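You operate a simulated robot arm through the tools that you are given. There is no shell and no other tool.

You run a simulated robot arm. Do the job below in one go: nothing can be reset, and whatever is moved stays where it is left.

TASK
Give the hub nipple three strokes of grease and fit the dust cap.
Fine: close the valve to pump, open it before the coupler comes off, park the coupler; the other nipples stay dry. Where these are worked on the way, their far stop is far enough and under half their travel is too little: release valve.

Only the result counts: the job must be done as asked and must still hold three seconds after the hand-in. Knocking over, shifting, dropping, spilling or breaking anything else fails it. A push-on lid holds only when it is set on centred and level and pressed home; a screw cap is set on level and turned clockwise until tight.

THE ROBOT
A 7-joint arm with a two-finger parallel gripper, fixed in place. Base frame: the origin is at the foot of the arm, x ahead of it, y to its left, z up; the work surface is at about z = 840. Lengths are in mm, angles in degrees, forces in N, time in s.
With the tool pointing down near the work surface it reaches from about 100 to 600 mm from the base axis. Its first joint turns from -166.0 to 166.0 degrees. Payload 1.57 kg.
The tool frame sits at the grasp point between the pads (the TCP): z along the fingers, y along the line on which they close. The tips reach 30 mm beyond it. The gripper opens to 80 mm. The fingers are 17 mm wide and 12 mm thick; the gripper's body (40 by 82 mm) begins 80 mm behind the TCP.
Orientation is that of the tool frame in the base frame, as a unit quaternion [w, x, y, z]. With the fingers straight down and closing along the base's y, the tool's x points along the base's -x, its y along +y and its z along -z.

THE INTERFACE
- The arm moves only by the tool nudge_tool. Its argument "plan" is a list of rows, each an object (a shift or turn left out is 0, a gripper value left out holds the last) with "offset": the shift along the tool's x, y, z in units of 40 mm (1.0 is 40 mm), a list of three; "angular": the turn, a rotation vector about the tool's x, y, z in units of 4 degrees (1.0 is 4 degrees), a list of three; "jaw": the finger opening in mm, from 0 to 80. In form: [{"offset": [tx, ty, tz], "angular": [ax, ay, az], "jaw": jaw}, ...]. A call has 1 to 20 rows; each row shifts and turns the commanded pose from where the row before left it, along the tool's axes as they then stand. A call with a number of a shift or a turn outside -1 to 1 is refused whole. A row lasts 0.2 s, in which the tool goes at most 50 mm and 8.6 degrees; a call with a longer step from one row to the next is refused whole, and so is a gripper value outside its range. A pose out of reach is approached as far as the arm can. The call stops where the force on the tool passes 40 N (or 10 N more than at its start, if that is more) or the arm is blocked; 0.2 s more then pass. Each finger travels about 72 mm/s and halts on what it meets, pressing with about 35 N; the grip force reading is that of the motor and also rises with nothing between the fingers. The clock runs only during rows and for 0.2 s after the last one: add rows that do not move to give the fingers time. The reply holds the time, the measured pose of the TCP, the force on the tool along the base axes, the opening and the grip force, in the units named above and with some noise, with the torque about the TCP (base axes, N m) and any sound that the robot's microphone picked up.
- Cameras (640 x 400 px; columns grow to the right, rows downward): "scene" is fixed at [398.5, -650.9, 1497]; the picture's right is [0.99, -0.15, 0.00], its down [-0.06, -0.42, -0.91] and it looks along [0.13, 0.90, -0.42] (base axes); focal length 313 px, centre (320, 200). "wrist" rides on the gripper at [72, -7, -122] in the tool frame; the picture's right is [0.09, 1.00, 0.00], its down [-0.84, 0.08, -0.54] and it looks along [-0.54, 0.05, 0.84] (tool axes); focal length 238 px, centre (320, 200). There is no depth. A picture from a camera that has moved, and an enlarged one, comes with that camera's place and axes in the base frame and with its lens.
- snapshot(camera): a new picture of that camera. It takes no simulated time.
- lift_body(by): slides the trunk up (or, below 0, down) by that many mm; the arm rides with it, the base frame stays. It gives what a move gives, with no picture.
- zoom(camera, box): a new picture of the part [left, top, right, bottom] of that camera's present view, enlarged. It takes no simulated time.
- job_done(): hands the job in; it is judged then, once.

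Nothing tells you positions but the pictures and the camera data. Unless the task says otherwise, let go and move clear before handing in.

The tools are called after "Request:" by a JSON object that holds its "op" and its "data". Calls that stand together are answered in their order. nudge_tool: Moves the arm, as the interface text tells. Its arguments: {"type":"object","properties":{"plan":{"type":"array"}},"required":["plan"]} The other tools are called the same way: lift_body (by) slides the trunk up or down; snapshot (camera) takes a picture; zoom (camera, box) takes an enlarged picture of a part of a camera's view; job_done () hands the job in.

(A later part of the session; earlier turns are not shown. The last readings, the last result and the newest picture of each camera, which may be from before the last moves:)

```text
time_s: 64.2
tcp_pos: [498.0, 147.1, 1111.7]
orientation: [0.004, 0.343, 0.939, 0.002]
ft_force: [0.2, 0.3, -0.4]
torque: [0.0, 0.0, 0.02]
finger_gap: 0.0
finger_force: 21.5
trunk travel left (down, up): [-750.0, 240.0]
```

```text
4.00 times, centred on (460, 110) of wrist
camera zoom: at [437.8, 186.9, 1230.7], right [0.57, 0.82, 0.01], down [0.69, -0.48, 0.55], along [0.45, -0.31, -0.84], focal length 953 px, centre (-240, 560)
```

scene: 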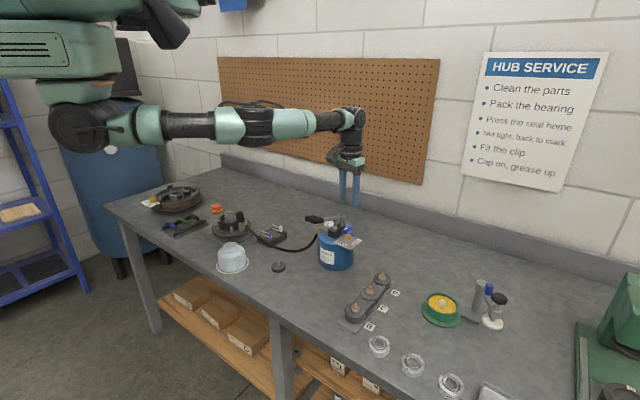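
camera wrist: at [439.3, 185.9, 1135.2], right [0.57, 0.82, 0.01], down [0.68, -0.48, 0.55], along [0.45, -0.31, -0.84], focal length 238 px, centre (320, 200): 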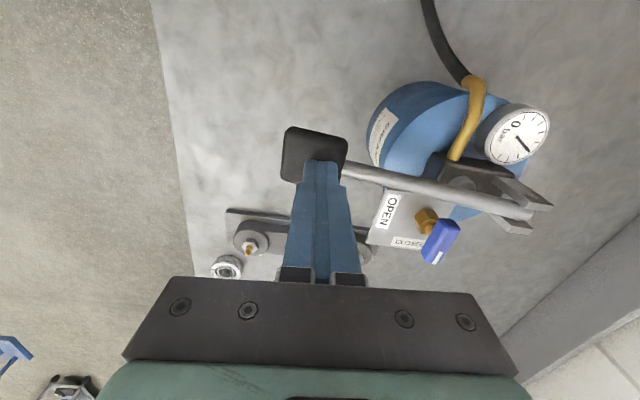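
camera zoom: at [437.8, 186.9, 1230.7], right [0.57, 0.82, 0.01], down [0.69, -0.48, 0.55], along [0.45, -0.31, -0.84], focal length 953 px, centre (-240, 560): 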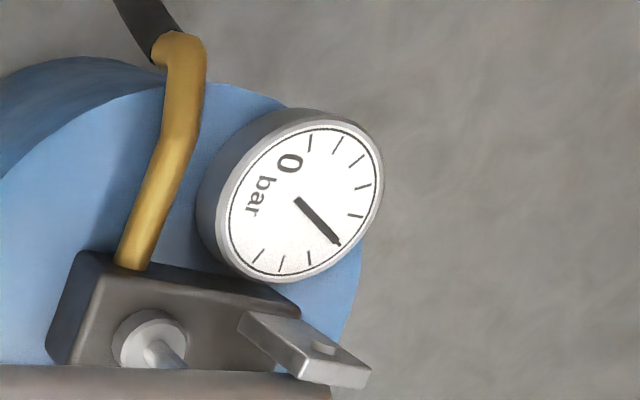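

Two strokes are done and the lever is up. Stroke three is next, with a return to the top.

Request:
{"op": "nudge_tool", "data": {"plan": [{"offset": [0, 0, 0.45]}, {"offset": [0, 0, 0.4]}, {"offset": [0, 0, 0.35]}, {"offset": [0, 0, 0.35]}, {"offset": [0, 0, 0.3]}, {"offset": [0, 0, 0.25]}, {"offset": [0, 0, 0.15]}, {"offset": [0, 0, 0.1]}, {"offset": [0, 0, 0.07]}, {"offset": [0, 0, 0.04]}, {}]}}

Request:
{"op": "zoom", "data": {"camera": "scene", "box": [270, 170, 370, 260]}}

Request:
{"op": "nudge_tool", "data": {"plan": [{"offset": [0, 0, -0.25]}, {"offset": [0, 0, -0.4]}, {"offset": [0, 0, -0.5]}, {"offset": [0, 0, -0.6]}, {"offset": [0, 0, -0.75]}, {}, {}]}}

Request:
{"op": "zoom", "data": {"camera": "scene", "box": [270, 170, 370, 260]}}

Request:
{"op": "zoom", "data": {"camera": "scene", "box": [220, 195, 260, 235]}}

```text
time_s: 66.6
tcp_pos: [501.1, 146.2, 1015.2]
orientation: [0.006, 0.344, 0.939, 0.006]
ft_force: [3.9, -1.1, 27.9]
torque: [0.18, -0.36, -0.07]
finger_gap: 0.0
finger_force: 20.8
trunk travel left (down, up): [-750.0, 240.0]
```

```text
4.44 times, centred on (320, 215) of scene
camera zoom: at [398.5, -650.9, 1497.0], right [0.99, -0.15, 0.0], down [-0.06, -0.42, -0.91], along [0.13, 0.9, -0.42], focal length 1392 px, centre (320, 133)
```

zoom: 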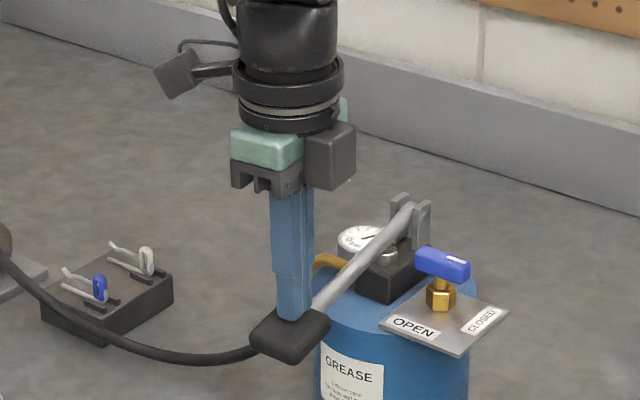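

```text
time_s: 68.2
tcp_pos: [497.9, 145.3, 1112.3]
orientation: [0.004, 0.342, 0.94, 0.002]
ft_force: [0.0, -0.2, 0.3]
torque: [0.01, -0.01, -0.02]
finger_gap: 0.0
finger_force: 21.3
trunk travel left (down, up): [-750.0, 240.0]
```

```text
4.44 times, centred on (320, 215) of scene
camera zoom: at [398.5, -650.9, 1497.0], right [0.99, -0.15, 0.0], down [-0.06, -0.42, -0.91], along [0.13, 0.9, -0.42], focal length 1392 px, centre (320, 133)
```

zoom: 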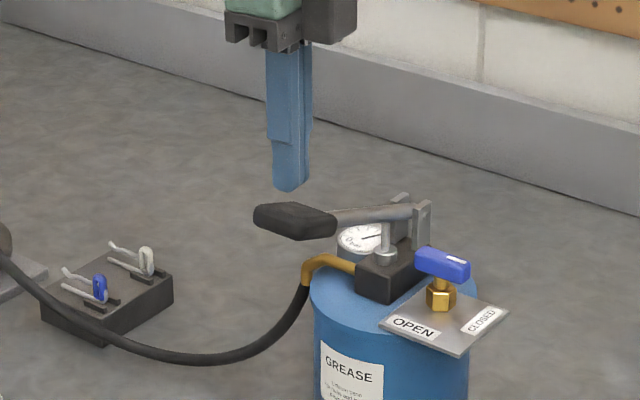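

```text
10.00 times, centred on (240, 215) of scene
camera zoom: at [398.5, -650.9, 1497.0], right [0.99, -0.15, 0.0], down [-0.06, -0.42, -0.91], along [0.13, 0.9, -0.42], focal length 3132 px, centre (1120, 50)
```

zoom: 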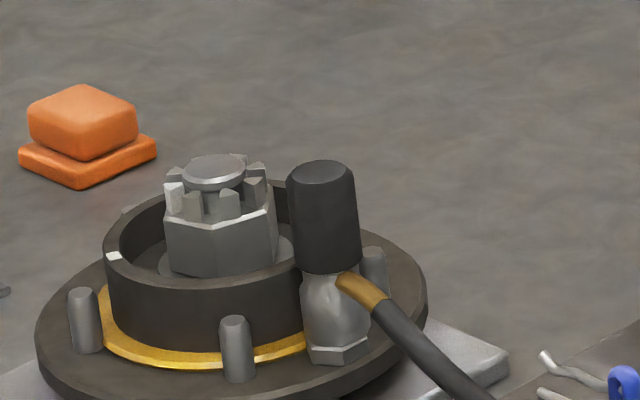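

A grease ring has appeared at the hub collar and the lever is back up, so the three strokes are done. Next I'll go back over the valve handle.

Request:
{"op": "nudge_tool", "data": {"plan": [{"offset": [-0.293, 0.541, 0], "jaw": 32}, {"offset": [-0.293, 0.541, 0]}, {"offset": [-0.293, 0.541, 0]}, {"offset": [-0.293, 0.541, 0]}, {"offset": [-0.293, 0.541, 0]}, {"offset": [0, 0, 0.5]}, {"offset": [0, 0, 0.5]}, {"offset": [0, 0, 0.5]}, {"offset": [0, 0, 0.4]}, {}]}}

Request:
{"op": "zoom", "data": {"camera": "wrist", "box": [240, 80, 400, 220]}}

```text
time_s: 70.4
tcp_pos: [614.4, 190.8, 1037.7]
orientation: [0.003, 0.343, 0.939, 0.003]
ft_force: [0.0, 0.2, -0.2]
torque: [0.02, 0.02, -0.02]
finger_gap: 32.2
finger_force: 0.0
trunk travel left (down, up): [-750.0, 240.0]
```

```text
2.86 times, centred on (320, 150) of wrist
camera zoom: at [553.7, 230.8, 1157.3], right [0.57, 0.82, 0.01], down [0.69, -0.48, 0.55], along [0.45, -0.31, -0.84], focal length 681 px, centre (320, 343)
```

zoom: 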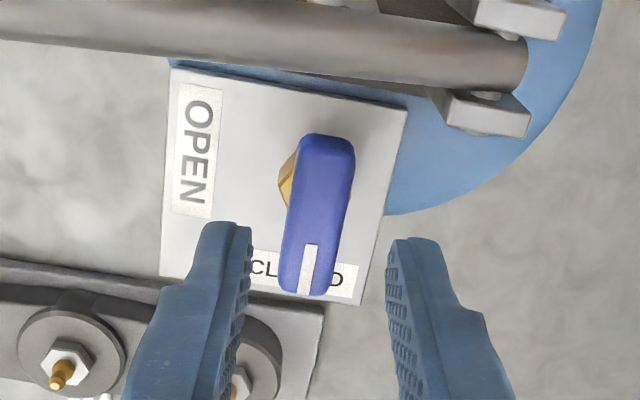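

I'll trim about 2 mm and 3°, then descend and grip the handle.

Request:
{"op": "nudge_tool", "data": {"plan": [{"offset": [0.05, 0, 0.1], "angular": [0, 0, 0.75]}, {"offset": [0, 0, 0.36]}, {"offset": [0, 0, 0.36]}, {}, {"jaw": 8}, {}, {}]}}

Request:
{"op": "zoom", "data": {"camera": "wrist", "box": [240, 80, 400, 220]}}

```text
time_s: 72.0
tcp_pos: [611.1, 190.8, 1003.8]
orientation: [0.003, 0.369, 0.93, 0.002]
ft_force: [-0.8, -2.9, 0.8]
torque: [-0.29, 0.45, -0.01]
finger_gap: 15.2
finger_force: 30.3
trunk travel left (down, up): [-750.0, 240.0]
```

```text
2.86 times, centred on (320, 150) of wrist
camera zoom: at [554.2, 233.9, 1123.5], right [0.61, 0.79, 0.01], down [0.66, -0.52, 0.55], along [0.43, -0.33, -0.84], focal length 681 px, centre (320, 343)
```

zoom: 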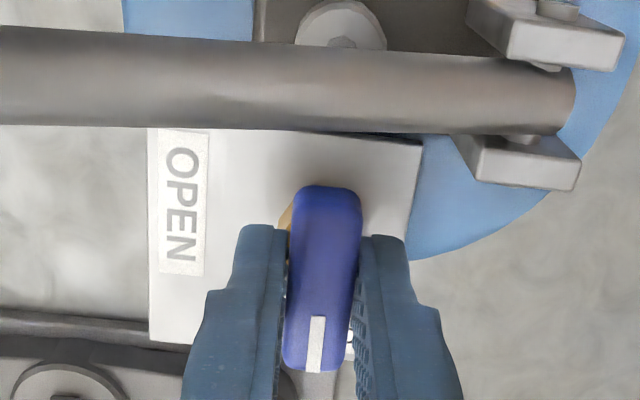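

Gripped. I'll turn it back clockwise toward OPEN.

Request:
{"op": "nudge_tool", "data": {"plan": [{"angular": [0, 0, 1]}, {"angular": [0, 0, 1]}, {"angular": [0, 0, 1]}, {"angular": [0, 0, 1]}, {"angular": [0, 0, 1]}, {"angular": [0, 0, 1]}, {"angular": [0, 0, 1]}, {"angular": [0, 0, 1]}, {"angular": [0, 0, 1]}, {"angular": [0, 0, 1]}, {"angular": [0, 0, 1]}, {"angular": [0, 0, 1]}, {"angular": [0, 0, 1]}, {"angular": [0, 0, 1]}, {"angular": [0, 0, 1]}, {"angular": [0, 0, 1]}, {"angular": [0, 0, 1]}, {"angular": [0, 0, 1]}, {"angular": [0, 0, 1]}, {"angular": [0, 0, 1]}]}}

Request:
{"op": "zoom", "data": {"camera": "wrist", "box": [240, 80, 400, 220]}}

```text
time_s: 76.2
tcp_pos: [612.4, 190.5, 1003.6]
orientation: [0.001, 0.879, 0.476, 0.002]
ft_force: [-6.9, -12.1, -11.6]
torque: [-0.68, 0.74, -0.04]
finger_gap: 15.0
finger_force: 30.3
trunk travel left (down, up): [-750.0, 240.0]
```

```text
2.86 times, centred on (320, 150) of wrist
camera zoom: at [645.4, 253.5, 1124.2], right [0.88, -0.47, 0.0], down [-0.4, -0.74, 0.54], along [-0.25, -0.48, -0.84], focal length 681 px, centre (320, 343)
```

zoom: 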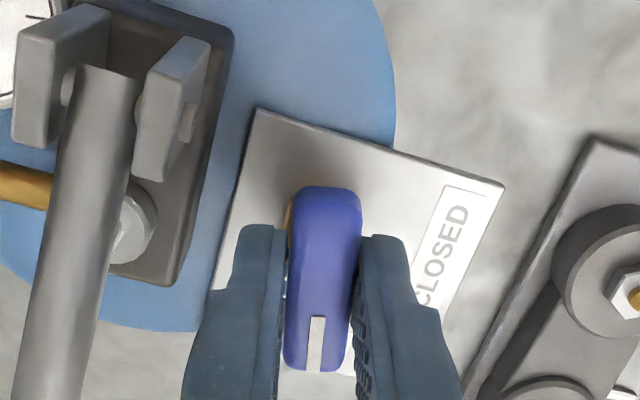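

Nearly there. I'll continue the last 14° to the open stop.

Request:
{"op": "nudge_tool", "data": {"plan": [{"angular": [0, 0, 0.9]}, {"angular": [0, 0, 0.9]}, {"angular": [0, 0, 0.9]}, {"angular": [0, 0, 0.7]}, {"angular": [0, 0, 0.5]}, {}]}}

Request:
{"op": "zoom", "data": {"camera": "wrist", "box": [240, 80, 400, 220]}}

```text
time_s: 77.6
tcp_pos: [613.2, 190.8, 1004.3]
orientation: [0.0, 0.936, 0.353, 0.003]
ft_force: [-8.5, -13.6, -11.3]
torque: [0.02, 0.6, 0.59]
finger_gap: 14.4
finger_force: 31.0
trunk travel left (down, up): [-750.0, 240.0]
```

```text
2.86 times, centred on (320, 150) of wrist
camera zoom: at [661.2, 242.1, 1124.4], right [0.73, -0.69, 0.0], down [-0.58, -0.61, 0.54], along [-0.37, -0.39, -0.84], focal length 681 px, centre (320, 343)
```

zoom: 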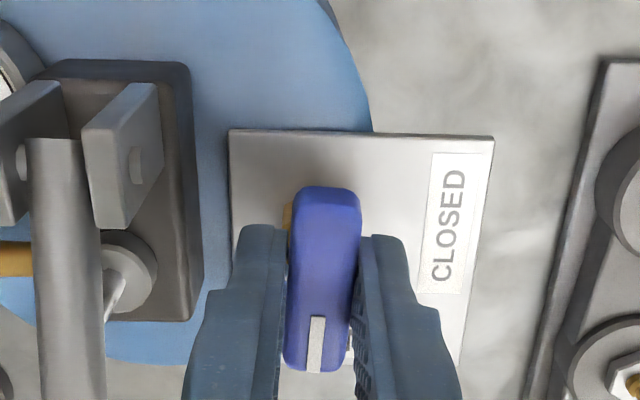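

The torque shows it's at the open stop. I'll relax, release, rise and check the gauge.

Request:
{"op": "nudge_tool", "data": {"plan": [{"angular": [0, 0, -0.4]}, {"jaw": 32}, {}, {"offset": [0, 0, -0.5]}, {"offset": [0, 0, -0.8]}, {"offset": [0, 0, -0.8]}, {"offset": [0, 0, -0.8]}, {}]}}

Request:
{"op": "snapshot", "data": {"camera": "wrist"}}

Request:
{"op": "zoom", "data": {"camera": "wrist", "box": [210, 50, 370, 170]}}

```text
time_s: 79.4
tcp_pos: [610.0, 193.0, 1121.3]
orientation: [0.001, 0.931, 0.366, 0.003]
ft_force: [0.6, -0.6, -0.7]
torque: [-0.01, 0.01, 0.02]
finger_gap: 31.9
finger_force: 0.1
trunk travel left (down, up): [-750.0, 240.0]
```

```text
taken
camera wrist: at [657.8, 245.1, 1242.4], right [0.74, -0.67, 0.0], down [-0.57, -0.63, 0.54], along [-0.35, -0.4, -0.84], focal length 238 px, centre (320, 200)
```

wrist: 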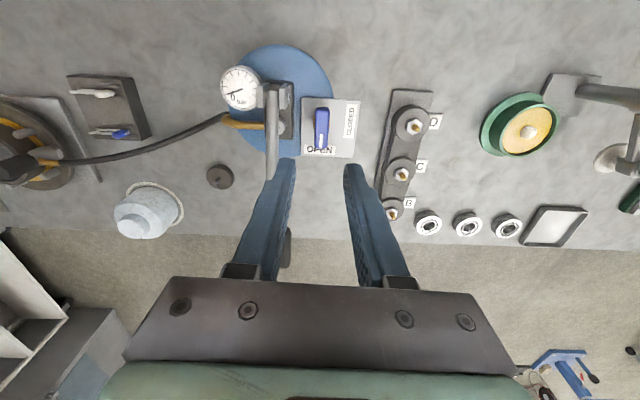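

```text
3.33 times, centred on (290, 110) of wrist
camera zoom: at [657.8, 245.1, 1242.4], right [0.74, -0.67, 0.0], down [-0.57, -0.63, 0.54], along [-0.35, -0.4, -0.84], focal length 794 px, centre (420, 500)
```

zoom: 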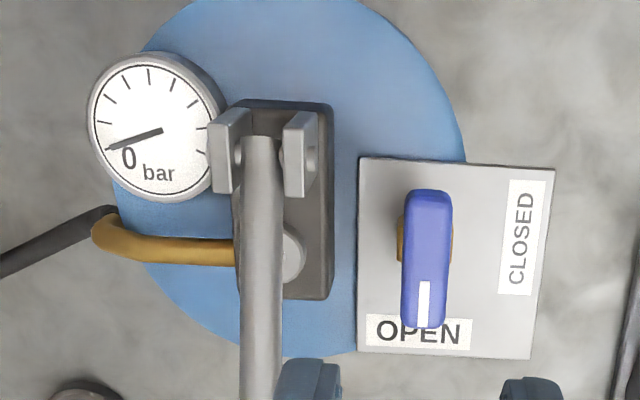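

The gauge reads 0 and the valve is open. I'll rotate back and return to the coupler on the hub nipple.

Request:
{"op": "nudge_tool", "data": {"plan": [{"angular": [0, 0, -1]}, {"angular": [0, 0, -1]}, {"angular": [0, 0, -1]}, {"angular": [0, 0, -1]}, {"angular": [0, 0, -1]}, {"angular": [0, 0, -1]}, {"angular": [0, 0, -1]}, {"angular": [0, 0, -1]}, {"angular": [0, 0, -1]}, {"angular": [0, 0, -1]}, {"angular": [0, 0, -1]}, {"angular": [0, 0, -1]}, {"angular": [0, 0, -1]}, {"angular": [0, 0, -1]}, {"angular": [0, 0, -1]}, {"angular": [0, 0, -1]}, {"angular": [0, 0, -1]}, {"angular": [0, 0, -1]}, {"angular": [0, 0, -1]}, {"angular": [0, 0, -1]}]}}

Request:
{"op": "nudge_tool", "data": {"plan": [{"angular": [0, 0, -0.9]}, {"offset": [0.83, -0.29, 0]}, {"offset": [0.83, -0.29, 0]}, {"offset": [0.83, -0.29, 0]}, {"offset": [0.83, -0.29, 0]}, {"offset": [0.83, -0.29, 0]}, {"offset": [0.83, -0.29, 0]}, {"offset": [0.83, -0.29, 0]}, {"offset": [0.83, -0.29, 0]}, {"offset": [0.83, -0.29, 0]}, {"offset": [0.83, -0.29, 0]}, {"offset": [0.83, -0.29, 0]}, {"offset": [0.83, -0.29, 0]}, {}]}}

Request:
{"op": "snapshot", "data": {"camera": "wrist"}}

```text
time_s: 83.6
tcp_pos: [612.3, 191.2, 1119.1]
orientation: [0.003, 0.477, 0.879, 0.003]
ft_force: [-0.3, 0.3, 0.2]
torque: [0.0, 0.0, -0.03]
finger_gap: 32.1
finger_force: 0.2
trunk travel left (down, up): [-750.0, 240.0]
```

```text
time_s: 86.6
tcp_pos: [262.6, 429.4, 1118.3]
orientation: [0.003, 0.451, 0.893, 0.003]
ft_force: [0.2, 0.6, 0.3]
torque: [0.0, -0.01, 0.0]
finger_gap: 32.0
finger_force: 0.1
trunk travel left (down, up): [-750.0, 240.0]
```

```text
taken
camera wrist: at [213.1, 481.9, 1238.0], right [0.75, 0.67, 0.01], down [0.55, -0.63, 0.55], along [0.37, -0.4, -0.84], focal length 238 px, centre (320, 200)
```

wrist: 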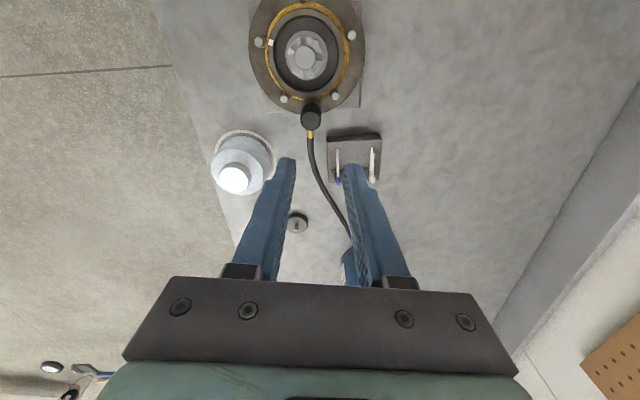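

Request:
{"op": "nudge_tool", "data": {"plan": [{"offset": [0.0, -0.28, 0.4], "angular": [0.116, 0.037, 0]}, {"offset": [0, 0, 0.4]}, {}]}}

Request:
{"op": "zoom", "data": {"camera": "wrist", "box": [260, 80, 380, 180]}}

Request:
{"op": "zoom", "data": {"camera": "scene", "box": [205, 160, 285, 240]}}

```text
time_s: 87.4
tcp_pos: [253.9, 421.8, 1084.3]
orientation: [0.001, 0.45, 0.893, 0.0]
ft_force: [-0.3, -0.5, 0.0]
torque: [0.0, 0.03, -0.03]
finger_gap: 31.7
finger_force: 0.0
trunk travel left (down, up): [-750.0, 240.0]
```

```text
4.00 times, centred on (320, 130) of wrist
camera zoom: at [206.1, 474.8, 1205.7], right [0.75, 0.67, 0.0], down [0.56, -0.63, 0.54], along [0.36, -0.4, -0.84], focal length 953 px, centre (320, 480)
```

zoom: 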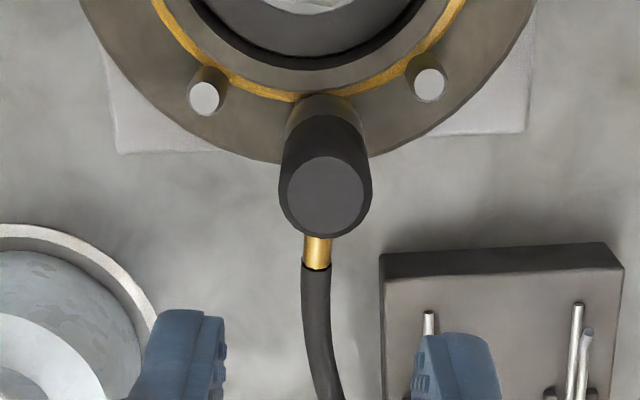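

```text
5.00 times, centred on (245, 200) of scene
camera zoom: at [398.5, -650.9, 1497.0], right [0.99, -0.15, 0.0], down [-0.06, -0.42, -0.91], along [0.13, 0.9, -0.42], focal length 1566 px, centre (695, 200)
```

zoom: 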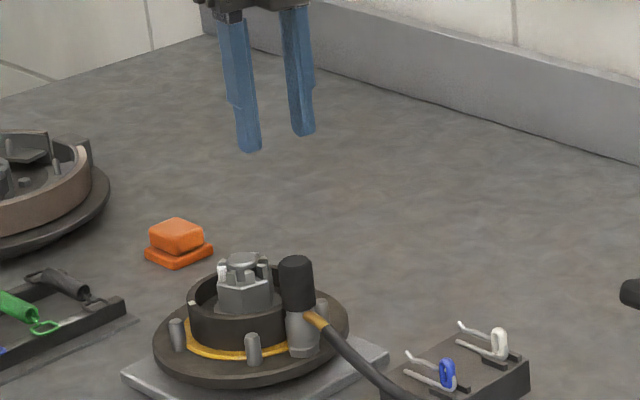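

Nearly centred. I'll descend around the sleeve and grip it.

Request:
{"op": "nudge_tool", "data": {"plan": [{"offset": [0.037, 0.02, 0.5], "jaw": 36}, {"offset": [0, 0, 0.7]}, {"offset": [0, 0, 0.7]}, {"offset": [0, 0, 0.5]}, {"offset": [0, 0, 0.5]}, {"offset": [0, 0, 0.35]}, {"offset": [0, 0, 0.23]}, {}]}}

Request:
{"op": "zoom", "data": {"camera": "scene", "box": [220, 195, 260, 235]}}

Request:
{"op": "zoom", "data": {"camera": "wrist", "box": [250, 90, 390, 220]}}

```text
time_s: 89.2
tcp_pos: [255.5, 425.5, 945.1]
orientation: [0.0, 0.451, 0.893, 0.0]
ft_force: [-0.1, -0.2, -0.4]
torque: [0.01, -0.01, -0.01]
finger_gap: 36.0
finger_force: 0.2
trunk travel left (down, up): [-750.0, 240.0]
```

```text
10.00 times, centred on (240, 215) of scene
camera zoom: at [398.5, -650.9, 1497.0], right [0.99, -0.15, 0.0], down [-0.06, -0.42, -0.91], along [0.13, 0.9, -0.42], focal length 3132 px, centre (1120, 50)
```

zoom: 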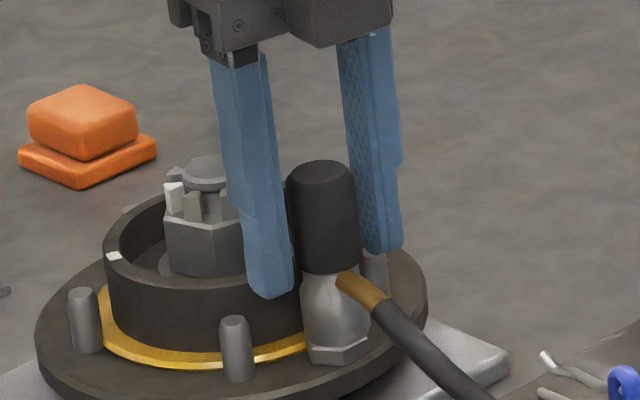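

```text
3.08 times, centred on (320, 155) of wrist
camera zoom: at [206.1, 477.5, 1066.4], right [0.75, 0.67, 0.0], down [0.56, -0.63, 0.54], along [0.36, -0.4, -0.84], focal length 733 px, centre (320, 338)
```

zoom: 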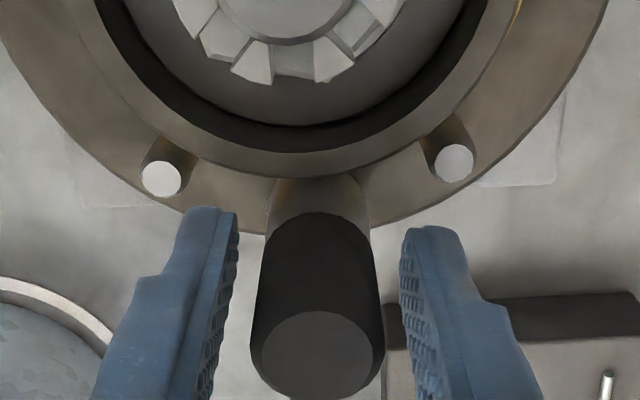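

Well aligned. I'll close and pull straight up.

Request:
{"op": "nudge_tool", "data": {"plan": [{"offset": [0, -0.025, 0]}, {"jaw": 10}, {}, {}, {}]}}

Request:
{"op": "nudge_tool", "data": {"plan": [{"offset": [0, 0, -0.1]}, {"offset": [0, 0, -0.1]}, {"offset": [0, 0, -0.15]}, {"offset": [0, 0, -0.2]}, {}]}}

Request:
{"op": "zoom", "data": {"camera": "scene", "box": [220, 195, 260, 235]}}

```text
time_s: 90.4
tcp_pos: [253.9, 421.9, 945.9]
orientation: [0.001, 0.45, 0.893, 0.0]
ft_force: [-0.2, 0.4, -0.2]
torque: [0.02, 0.03, -0.03]
finger_gap: 23.9
finger_force: 35.2
trunk travel left (down, up): [-750.0, 240.0]
```

```text
time_s: 91.6
tcp_pos: [253.6, 423.7, 966.6]
orientation: [0.0, 0.45, 0.893, 0.0]
ft_force: [0.0, -1.2, -1.1]
torque: [-0.03, 0.02, -0.01]
finger_gap: 24.0
finger_force: 34.9
trunk travel left (down, up): [-750.0, 240.0]
```

```text
10.00 times, centred on (240, 215) of scene
camera zoom: at [398.5, -650.9, 1497.0], right [0.99, -0.15, 0.0], down [-0.06, -0.42, -0.91], along [0.13, 0.9, -0.42], focal length 3132 px, centre (1120, 50)
```

zoom: 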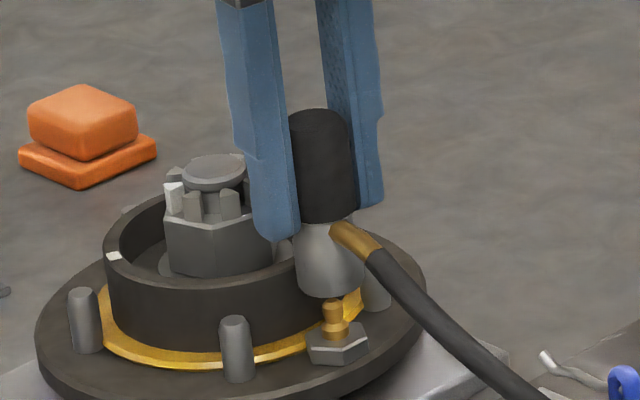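

The coupler came off cleanly and the nipple looks fine. I'll lift and carry it back to the park post.

Request:
{"op": "nudge_tool", "data": {"plan": [{"offset": [0, 0, -0.6]}, {"offset": [0, 0, -0.7]}, {"offset": [0, 0, -0.6]}, {"offset": [-0.866, -0.052, 0]}, {"offset": [-0.866, -0.052, 0]}, {"offset": [-0.866, -0.052, 0]}, {"offset": [-0.866, -0.052, 0]}, {"offset": [-0.866, -0.052, 0]}, {"offset": [-0.866, -0.052, 0]}, {"offset": [-0.866, -0.052, 0]}, {"angular": [0, 0, -1]}, {"angular": [0, 0, -1]}, {"angular": [0, 0, -1]}, {"angular": [0, 0, -0.4]}, {}]}}

Request:
{"op": "zoom", "data": {"camera": "wrist", "box": [270, 80, 370, 180]}}

Request:
{"op": "zoom", "data": {"camera": "scene", "box": [240, 180, 360, 290]}}

```text
time_s: 94.8
tcp_pos: [385.1, 220.0, 1044.0]
orientation: [0.0, 0.341, 0.94, 0.0]
ft_force: [0.6, 0.2, -1.5]
torque: [0.0, 0.01, 0.01]
finger_gap: 24.1
finger_force: 35.8
trunk travel left (down, up): [-750.0, 240.0]
```

```text
4.00 times, centred on (320, 130) of wrist
camera zoom: at [326.1, 260.3, 1164.8], right [0.57, 0.82, 0.0], down [0.69, -0.48, 0.54], along [0.45, -0.31, -0.84], focal length 953 px, centre (320, 480)
```

zoom: 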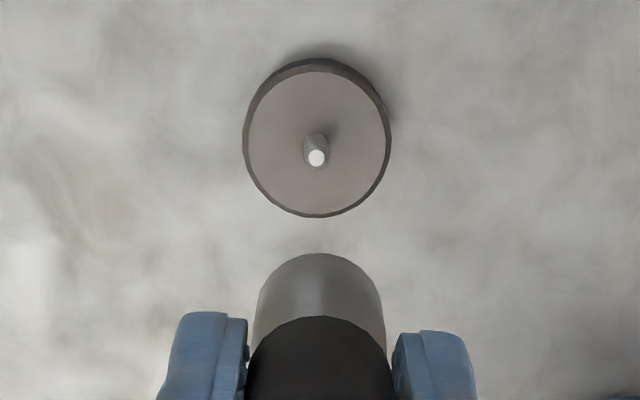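

```text
3.64 times, centred on (300, 235) of scene
camera zoom: at [398.5, -650.9, 1497.0], right [0.99, -0.15, 0.0], down [-0.06, -0.42, -0.91], along [0.13, 0.9, -0.42], focal length 1139 px, centre (393, 73)
```

zoom: 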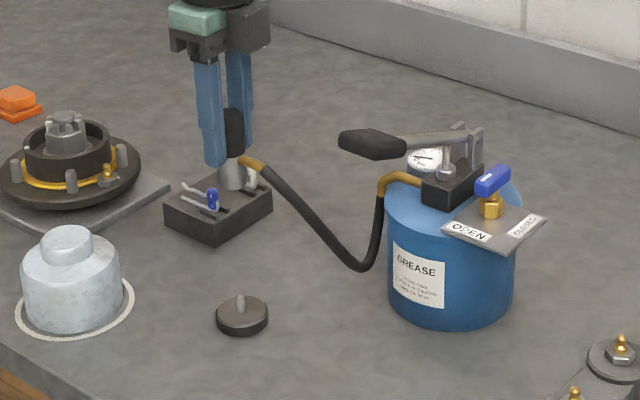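

Request:
{"op": "nudge_tool", "data": {"plan": [{"offset": [0, -0.018, 0.3]}, {"offset": [0, 0, 0.5]}, {"offset": [0, 0, 0.4]}, {}]}}

Request:
{"op": "zoom", "data": {"camera": "wrist", "box": [270, 80, 370, 180]}}

Request:
{"op": "zoom", "data": {"camera": "scene", "box": [255, 230, 305, 280]}}

```text
time_s: 95.8
tcp_pos: [384.9, 219.7, 996.3]
orientation: [0.001, 0.342, 0.94, 0.0]
ft_force: [0.0, 0.1, -2.2]
torque: [0.05, -0.01, 0.03]
finger_gap: 24.0
finger_force: 34.8
trunk travel left (down, up): [-750.0, 240.0]
```

```text
4.00 times, centred on (320, 130) of wrist
camera zoom: at [325.1, 259.1, 1116.2], right [0.57, 0.82, 0.0], down [0.69, -0.48, 0.54], along [0.45, -0.31, -0.84], focal length 953 px, centre (320, 480)
```

zoom: 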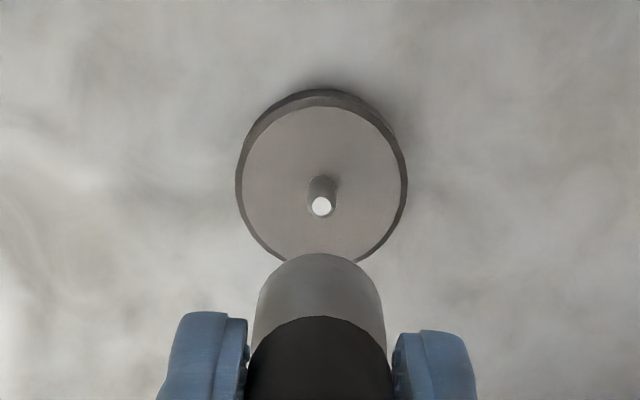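

```text
8.00 times, centred on (280, 255) of scene
camera zoom: at [398.5, -650.9, 1497.0], right [0.99, -0.15, 0.0], down [-0.06, -0.42, -0.91], along [0.13, 0.9, -0.42], focal length 2506 px, centre (640, -240)
```

zoom: 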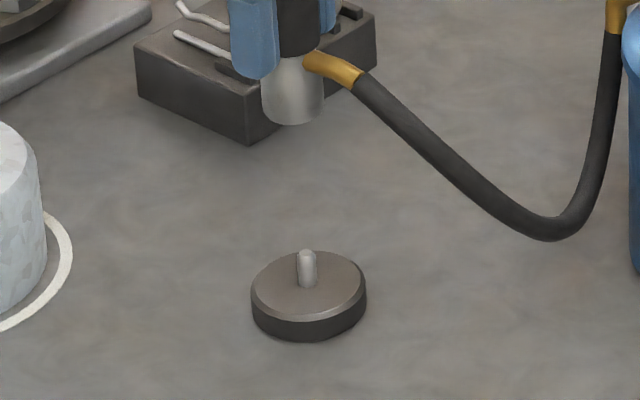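

The pin is about 1.7 mm further out, which agrees with the original pose. I'll shift and lower slowly.

Request:
{"op": "nudge_tool", "data": {"plan": [{"offset": [-0.04, 0, 0]}, {"offset": [0, 0, 0.5]}, {"offset": [0, 0, 0.4]}, {"offset": [0, 0, 0.4]}, {"offset": [0, 0, 0.3]}, {"offset": [0, 0, 0.2]}, {"offset": [0, 0, 0.2]}, {}]}}

Request:
{"op": "zoom", "data": {"camera": "scene", "box": [255, 230, 305, 280]}}

```text
time_s: 97.6
tcp_pos: [386.7, 220.2, 915.5]
orientation: [0.0, 0.341, 0.94, 0.0]
ft_force: [0.1, 0.1, -1.8]
torque: [0.01, 0.0, 0.0]
finger_gap: 24.3
finger_force: 34.7
trunk travel left (down, up): [-750.0, 240.0]
```

```text
8.00 times, centred on (280, 255) of scene
camera zoom: at [398.5, -650.9, 1497.0], right [0.99, -0.15, 0.0], down [-0.06, -0.42, -0.91], along [0.13, 0.9, -0.42], focal length 2506 px, centre (640, -240)
```

zoom: 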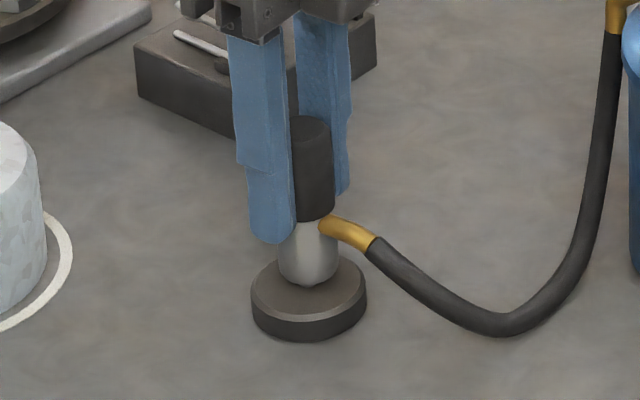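

The coupler is over the pin with about 5 mm to go. I'll lower it until it touches.

Request:
{"op": "nudge_tool", "data": {"plan": [{"offset": [0, 0, 0.06]}, {"offset": [0, 0, 0.05]}, {}]}}

Request:
{"op": "zoom", "data": {"camera": "scene", "box": [255, 230, 305, 280]}}

```text
time_s: 98.4
tcp_pos: [387.3, 219.0, 912.6]
orientation: [0.0, 0.341, 0.94, 0.0]
ft_force: [-0.1, 0.3, -2.0]
torque: [-0.01, 0.01, -0.03]
finger_gap: 24.1
finger_force: 35.5
trunk travel left (down, up): [-750.0, 240.0]
```

```text
8.00 times, centred on (280, 255) of scene
camera zoom: at [398.5, -650.9, 1497.0], right [0.99, -0.15, 0.0], down [-0.06, -0.42, -0.91], along [0.13, 0.9, -0.42], focal length 2506 px, centre (640, -240)
```

zoom: 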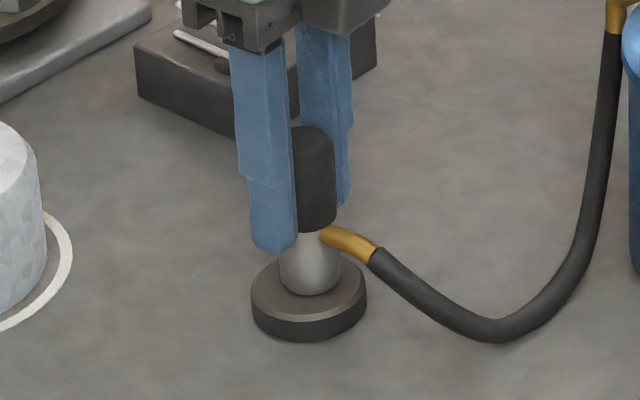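

Request:
{"op": "nudge_tool", "data": {"plan": [{"offset": [0, 0, 0.03]}, {"offset": [0, 0, 0.03]}, {}]}}

```text
time_s: 99.2
tcp_pos: [385.9, 219.1, 910.5]
orientation: [0.002, 0.341, 0.94, 0.0]
ft_force: [-0.1, -1.2, 1.7]
torque: [-0.1, 0.02, 0.0]
finger_gap: 24.1
finger_force: 34.9
trunk travel left (down, up): [-750.0, 240.0]
```

Request:
{"op": "nudge_tool", "data": {"plan": [{"offset": [0, 0, 0.03]}, {}]}}

Request:
{"op": "nudge_tool", "data": {"plan": [{"offset": [0, 0, -0.015]}, {"jaw": 44}, {}, {}]}}

Request:
{"op": "zoom", "data": {"camera": "scene", "box": [255, 230, 305, 280]}}

```text
time_s: 99.8
tcp_pos: [387.5, 218.4, 910.6]
orientation: [0.001, 0.341, 0.94, 0.001]
ft_force: [0.9, -2.1, 17.2]
torque: [-0.19, 0.13, 0.01]
finger_gap: 24.1
finger_force: 35.3
trunk travel left (down, up): [-750.0, 240.0]
```

```text
time_s: 100.8
tcp_pos: [386.6, 220.8, 910.5]
orientation: [0.0, 0.342, 0.94, 0.0]
ft_force: [0.2, -0.6, 0.7]
torque: [0.04, 0.0, 0.04]
finger_gap: 44.0
finger_force: 0.1
trunk travel left (down, up): [-750.0, 240.0]
```

```text
8.00 times, centred on (280, 255) of scene
camera zoom: at [398.5, -650.9, 1497.0], right [0.99, -0.15, 0.0], down [-0.06, -0.42, -0.91], along [0.13, 0.9, -0.42], focal length 2506 px, centre (640, -240)
```

zoom: 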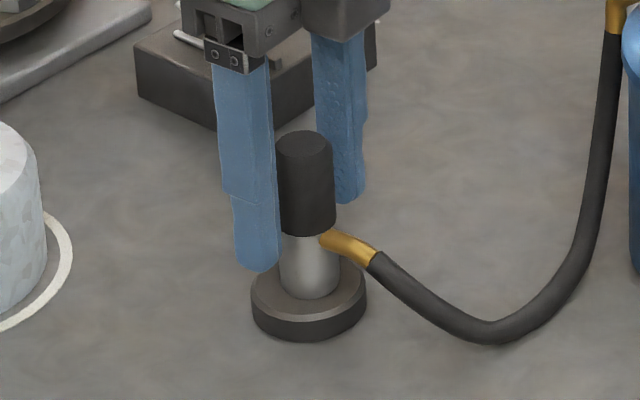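

The coupler is parked and standing. I'll rise and go above the dust cap.

Request:
{"op": "nudge_tool", "data": {"plan": [{"offset": [0, 0, -0.5]}, {"offset": [0, 0, -0.8]}, {"offset": [0, 0, -0.8]}, {"offset": [0, 0, -0.8]}, {"offset": [0, 0, -0.8]}, {"offset": [0.703, -0.368, 0], "jaw": 76}, {"offset": [0.703, -0.368, 0]}, {"offset": [0.703, -0.368, 0]}, {"offset": [0.703, -0.368, 0]}, {"offset": [0.703, -0.368, 0]}, {}]}}

Request:
{"op": "snapshot", "data": {"camera": "wrist"}}

Request:
{"op": "zoom", "data": {"camera": "wrist", "box": [250, 60, 390, 180]}}

Request:
{"op": "zoom", "data": {"camera": "scene", "box": [200, 160, 320, 290]}}

```text
time_s: 103.2
tcp_pos: [230.7, 253.2, 1056.6]
orientation: [0.0, 0.342, 0.94, 0.0]
ft_force: [0.1, -0.2, -0.2]
torque: [0.03, 0.02, 0.02]
finger_gap: 76.0
finger_force: 0.2
trunk travel left (down, up): [-750.0, 240.0]
```

```text
taken
camera wrist: at [170.9, 292.3, 1177.5], right [0.57, 0.82, 0.0], down [0.69, -0.48, 0.54], along [0.45, -0.31, -0.84], focal length 238 px, centre (320, 200)
```

wrist: 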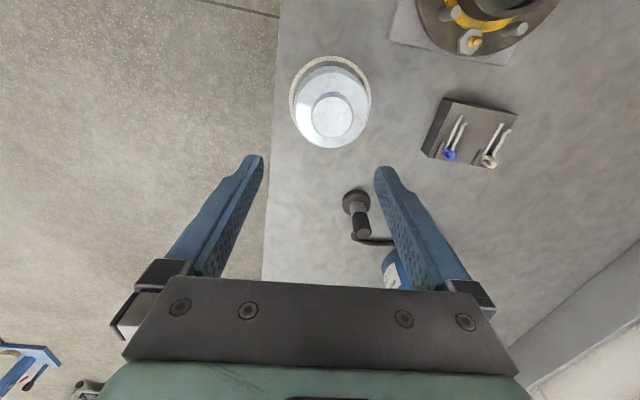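

```text
3.33 times, centred on (320, 120) of wrist
camera zoom: at [170.9, 292.3, 1177.5], right [0.57, 0.82, 0.0], down [0.69, -0.48, 0.54], along [0.45, -0.31, -0.84], focal length 794 px, centre (320, 467)
```

zoom: 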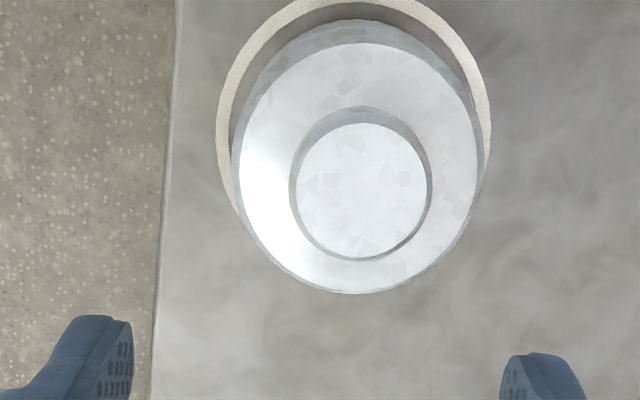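

```text
3.08 times, centred on (260, 225) of scene
camera zoom: at [398.5, -650.9, 1497.0], right [0.99, -0.15, 0.0], down [-0.06, -0.42, -0.91], along [0.13, 0.9, -0.42], focal length 964 px, centre (505, 123)
```

zoom: 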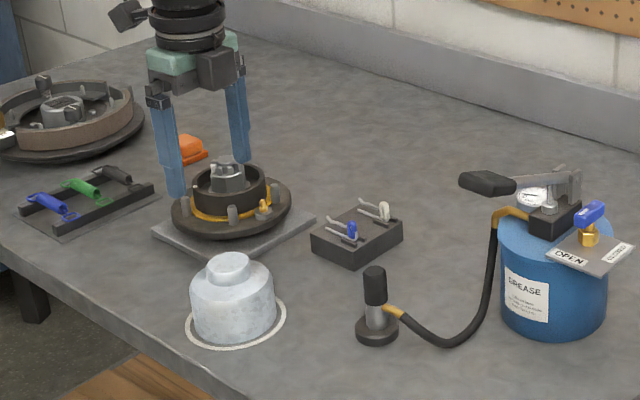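

The cap's knob is about 46 mm across, with its top near z 922 and its centre near (231, 270). Before taking it, I'll measure the hub collar from above with empty fingers.

Request:
{"op": "nudge_tool", "data": {"plan": [{"offset": [0.6525, 0.622, -0.2]}, {"offset": [0.6525, 0.622, -0.2]}, {"offset": [0.6525, 0.622, -0.2]}, {"offset": [0.6525, 0.622, -0.2]}, {"offset": [0.6525, 0.622, -0.2]}, {"offset": [0.6525, 0.622, -0.2]}, {}]}}

Request:
{"op": "snapshot", "data": {"camera": "wrist"}}

Request:
{"op": "zoom", "data": {"camera": "wrist", "box": [240, 60, 400, 180]}}

Request:
{"op": "zoom", "data": {"camera": "scene", "box": [205, 205, 255, 245]}}

```text
time_s: 104.8
tcp_pos: [207.7, 466.8, 1103.7]
orientation: [0.0, 0.341, 0.94, 0.001]
ft_force: [0.2, 0.1, -0.1]
torque: [0.01, 0.03, -0.01]
finger_gap: 76.1
finger_force: 0.1
trunk travel left (down, up): [-750.0, 240.0]
```

```text
taken
camera wrist: at [148.9, 507.8, 1224.0], right [0.57, 0.82, 0.0], down [0.69, -0.48, 0.54], along [0.45, -0.31, -0.84], focal length 238 px, centre (320, 200)
```

wrist: 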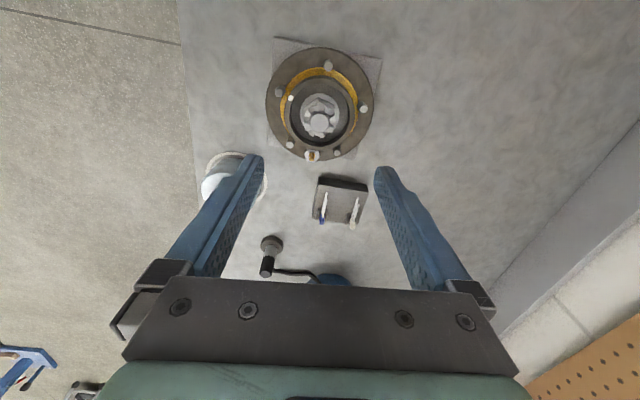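

```text
3.33 times, centred on (320, 120) of wrist
camera zoom: at [148.9, 507.8, 1224.0], right [0.57, 0.82, 0.0], down [0.69, -0.48, 0.54], along [0.45, -0.31, -0.84], focal length 794 px, centre (320, 467)
```

zoom: 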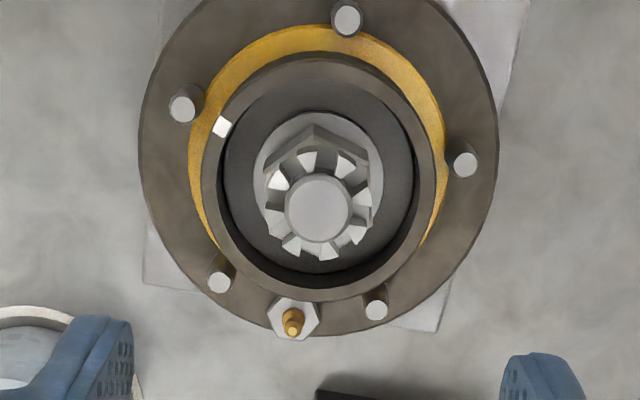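

```text
10.00 times, centred on (230, 225) of scene
camera zoom: at [398.5, -650.9, 1497.0], right [0.99, -0.15, 0.0], down [-0.06, -0.42, -0.91], along [0.13, 0.9, -0.42], focal length 3132 px, centre (1220, -50)
```

zoom: 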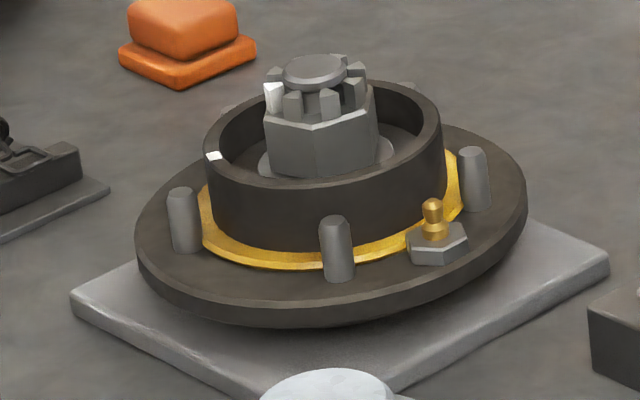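

I'll zoom in on the collar rim to pin down its centre.

Request:
{"op": "zoom", "data": {"camera": "wrist", "box": [280, 64, 364, 116]}}

Request:
{"op": "zoom", "data": {"camera": "wrist", "box": [280, 110, 364, 162]}}

```text
7.62 times, centred on (322, 90) of wrist
camera zoom: at [148.9, 507.8, 1224.0], right [0.57, 0.82, 0.0], down [0.69, -0.48, 0.54], along [0.45, -0.31, -0.84], focal length 1816 px, centre (305, 1038)
```

zoom: 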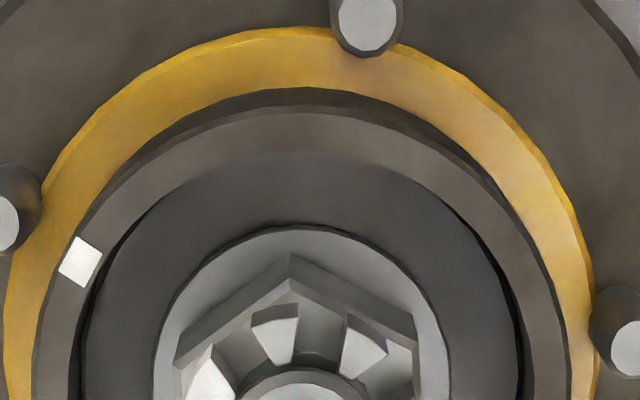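

```text
7.62 times, centred on (322, 136) of wrist
camera zoom: at [148.9, 507.8, 1224.0], right [0.57, 0.82, 0.0], down [0.69, -0.48, 0.54], along [0.45, -0.31, -0.84], focal length 1816 px, centre (305, 688)
```

zoom: 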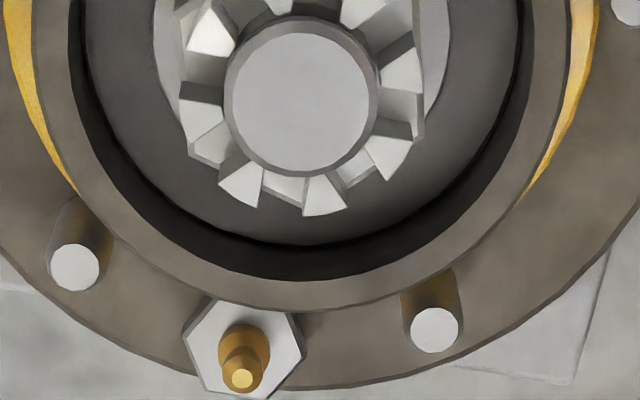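

To separate height error from position error, I'll turn the wrist 90° over the hub and measure the collar from a second direction.

Request:
{"op": "nudge_tool", "data": {"plan": [{"angular": [0, 0, 1]}, {"angular": [0, 0, 1]}, {"angular": [0, 0, 1]}, {"angular": [0, 0, 1]}, {"angular": [0, 0, 1]}, {"angular": [0, 0, 1]}, {"angular": [0, 0, 1]}, {"angular": [0, 0, 1]}, {"angular": [0, 0, 1]}, {"angular": [0, 0, 1]}, {"angular": [0, 0, 1]}, {"angular": [0, 0, 1]}, {"angular": [0, 0, 1]}, {"angular": [0, 0, 1]}, {"angular": [0, 0, 1]}, {"angular": [0, 0, 1]}, {"angular": [0, 0, 1]}, {"angular": [0, 0, 1]}, {"angular": [0, 0, 1]}, {"angular": [0, 0, 1]}]}}

Request:
{"op": "nudge_tool", "data": {"plan": [{"angular": [0, 0, 1]}, {"angular": [0, 0, 1]}, {"angular": [0, 0, 0.5]}, {}]}}

Request:
{"op": "zoom", "data": {"camera": "wrist", "box": [280, 64, 364, 116]}}

Request:
{"op": "zoom", "data": {"camera": "wrist", "box": [280, 110, 364, 162]}}

```text
time_s: 109.0
tcp_pos: [207.2, 467.5, 1104.6]
orientation: [0.001, 0.866, 0.5, -0.001]
ft_force: [-0.7, 0.1, 1.2]
torque: [-0.02, -0.01, -0.01]
finger_gap: 76.0
finger_force: 0.2
trunk travel left (down, up): [-750.0, 240.0]
```

```text
time_s: 110.0
tcp_pos: [206.0, 467.6, 1104.1]
orientation: [-0.001, 0.906, 0.422, 0.0]
ft_force: [1.3, 0.1, 0.0]
torque: [0.04, 0.02, -0.04]
finger_gap: 75.9
finger_force: 0.0
trunk travel left (down, up): [-750.0, 240.0]
```

```text
7.62 times, centred on (322, 90) of wrist
camera zoom: at [248.0, 526.3, 1225.4], right [0.82, -0.57, 0.0], down [-0.48, -0.69, 0.54], along [-0.31, -0.45, -0.84], focal length 1816 px, centre (305, 1038)
```

zoom: 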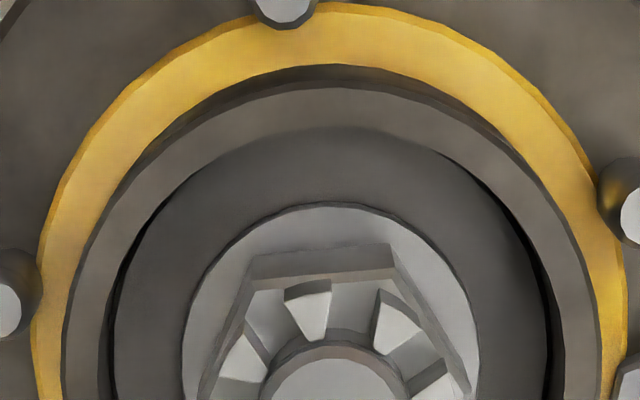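

```text
7.62 times, centred on (322, 136) of wrist
camera zoom: at [248.0, 526.3, 1225.4], right [0.82, -0.57, 0.0], down [-0.48, -0.69, 0.54], along [-0.31, -0.45, -0.84], focal length 1816 px, centre (305, 688)
```

zoom: 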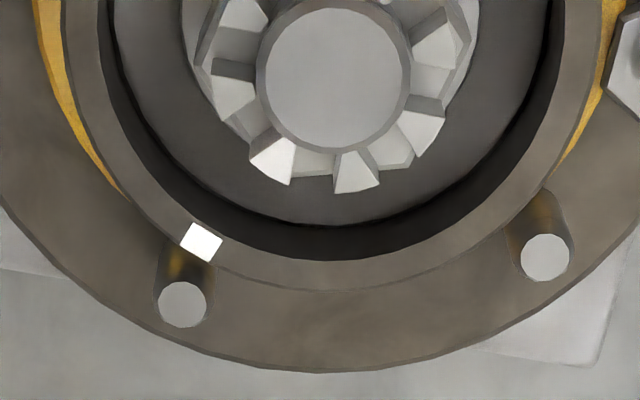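

Both views agree on a hub centre of about (210, 464.4). I'll go back over the cap and centre it in the fingers from two directions.

Request:
{"op": "nudge_tool", "data": {"plan": [{"offset": [-0.568, 0.6125, 0.1]}, {"offset": [-0.568, 0.6125, 0.1]}, {"offset": [-0.568, 0.6125, 0.1]}, {"offset": [-0.568, 0.6125, 0.1]}, {"offset": [-0.568, 0.6125, 0.2]}, {"offset": [-0.568, 0.6125, 0.2]}, {"offset": [0, 0, 0.5]}, {}]}}

Request:
{"op": "snapshot", "data": {"camera": "wrist"}}

Request:
{"op": "zoom", "data": {"camera": "wrist", "box": [240, 80, 400, 200]}}

```text
time_s: 111.8
tcp_pos: [231.2, 269.3, 1053.8]
orientation: [0.0, 0.906, 0.423, 0.0]
ft_force: [0.7, -0.5, -0.6]
torque: [0.03, 0.02, -0.02]
finger_gap: 75.8
finger_force: 0.1
trunk travel left (down, up): [-750.0, 240.0]
```

```text
taken
camera wrist: at [272.7, 328.0, 1175.0], right [0.82, -0.57, 0.0], down [-0.48, -0.69, 0.54], along [-0.31, -0.45, -0.84], focal length 238 px, centre (320, 200)
```

wrist: 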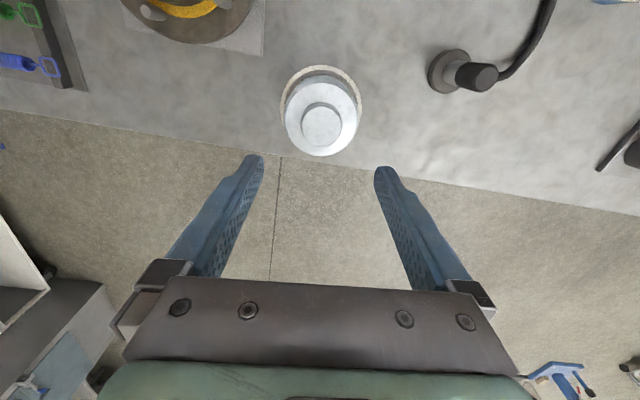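

```text
3.33 times, centred on (320, 140) of wrist
camera zoom: at [272.7, 328.0, 1175.0], right [0.82, -0.57, 0.0], down [-0.48, -0.69, 0.54], along [-0.31, -0.45, -0.84], focal length 794 px, centre (320, 400)
```

zoom: 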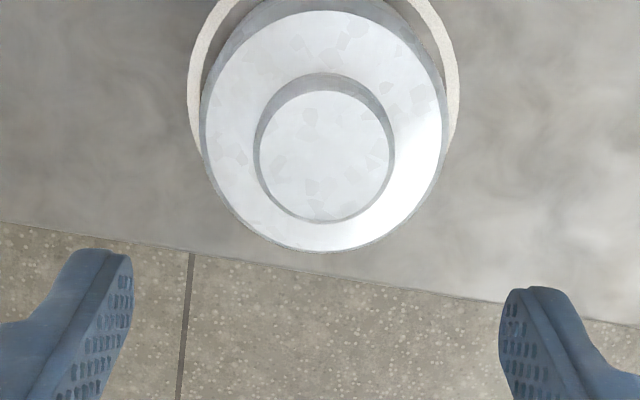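

Well aligned over the knob. I'll descend to just above it and check heights from the scene camera.

Request:
{"op": "nudge_tool", "data": {"plan": [{"offset": [0, 0.025, 0.6]}, {"offset": [0, 0, 0.6]}, {"offset": [0, 0, 0.6]}, {"offset": [0, 0, 0.4]}, {}]}}

Request:
{"op": "zoom", "data": {"camera": "scene", "box": [200, 215, 264, 275]}}

Request:
{"op": "zoom", "data": {"camera": "wrist", "box": [240, 100, 400, 230]}}

```text
time_s: 113.0
tcp_pos: [234.3, 269.0, 964.4]
orientation: [0.001, 0.906, 0.423, 0.001]
ft_force: [0.2, -0.3, 0.4]
torque: [-0.03, -0.02, 0.0]
finger_gap: 76.2
finger_force: 0.0
trunk travel left (down, up): [-750.0, 240.0]
```

```text
6.67 times, centred on (232, 245) of scene
camera zoom: at [398.5, -650.9, 1497.0], right [0.99, -0.15, 0.0], down [-0.06, -0.42, -0.91], along [0.13, 0.9, -0.42], focal length 2088 px, centre (907, -100)
```

zoom: 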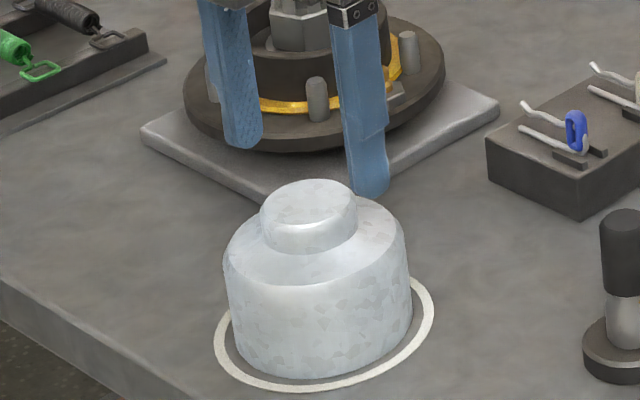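

```text
3.08 times, centred on (320, 165) of wrist
camera zoom: at [274.8, 327.2, 1085.2], right [0.82, -0.57, 0.0], down [-0.48, -0.69, 0.54], along [-0.31, -0.45, -0.84], focal length 733 px, centre (320, 308)
```

zoom: 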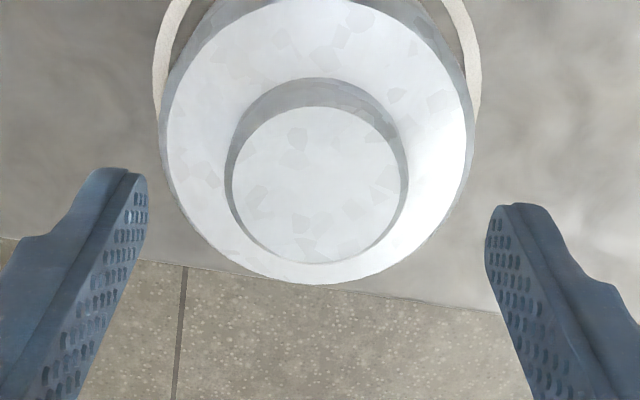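

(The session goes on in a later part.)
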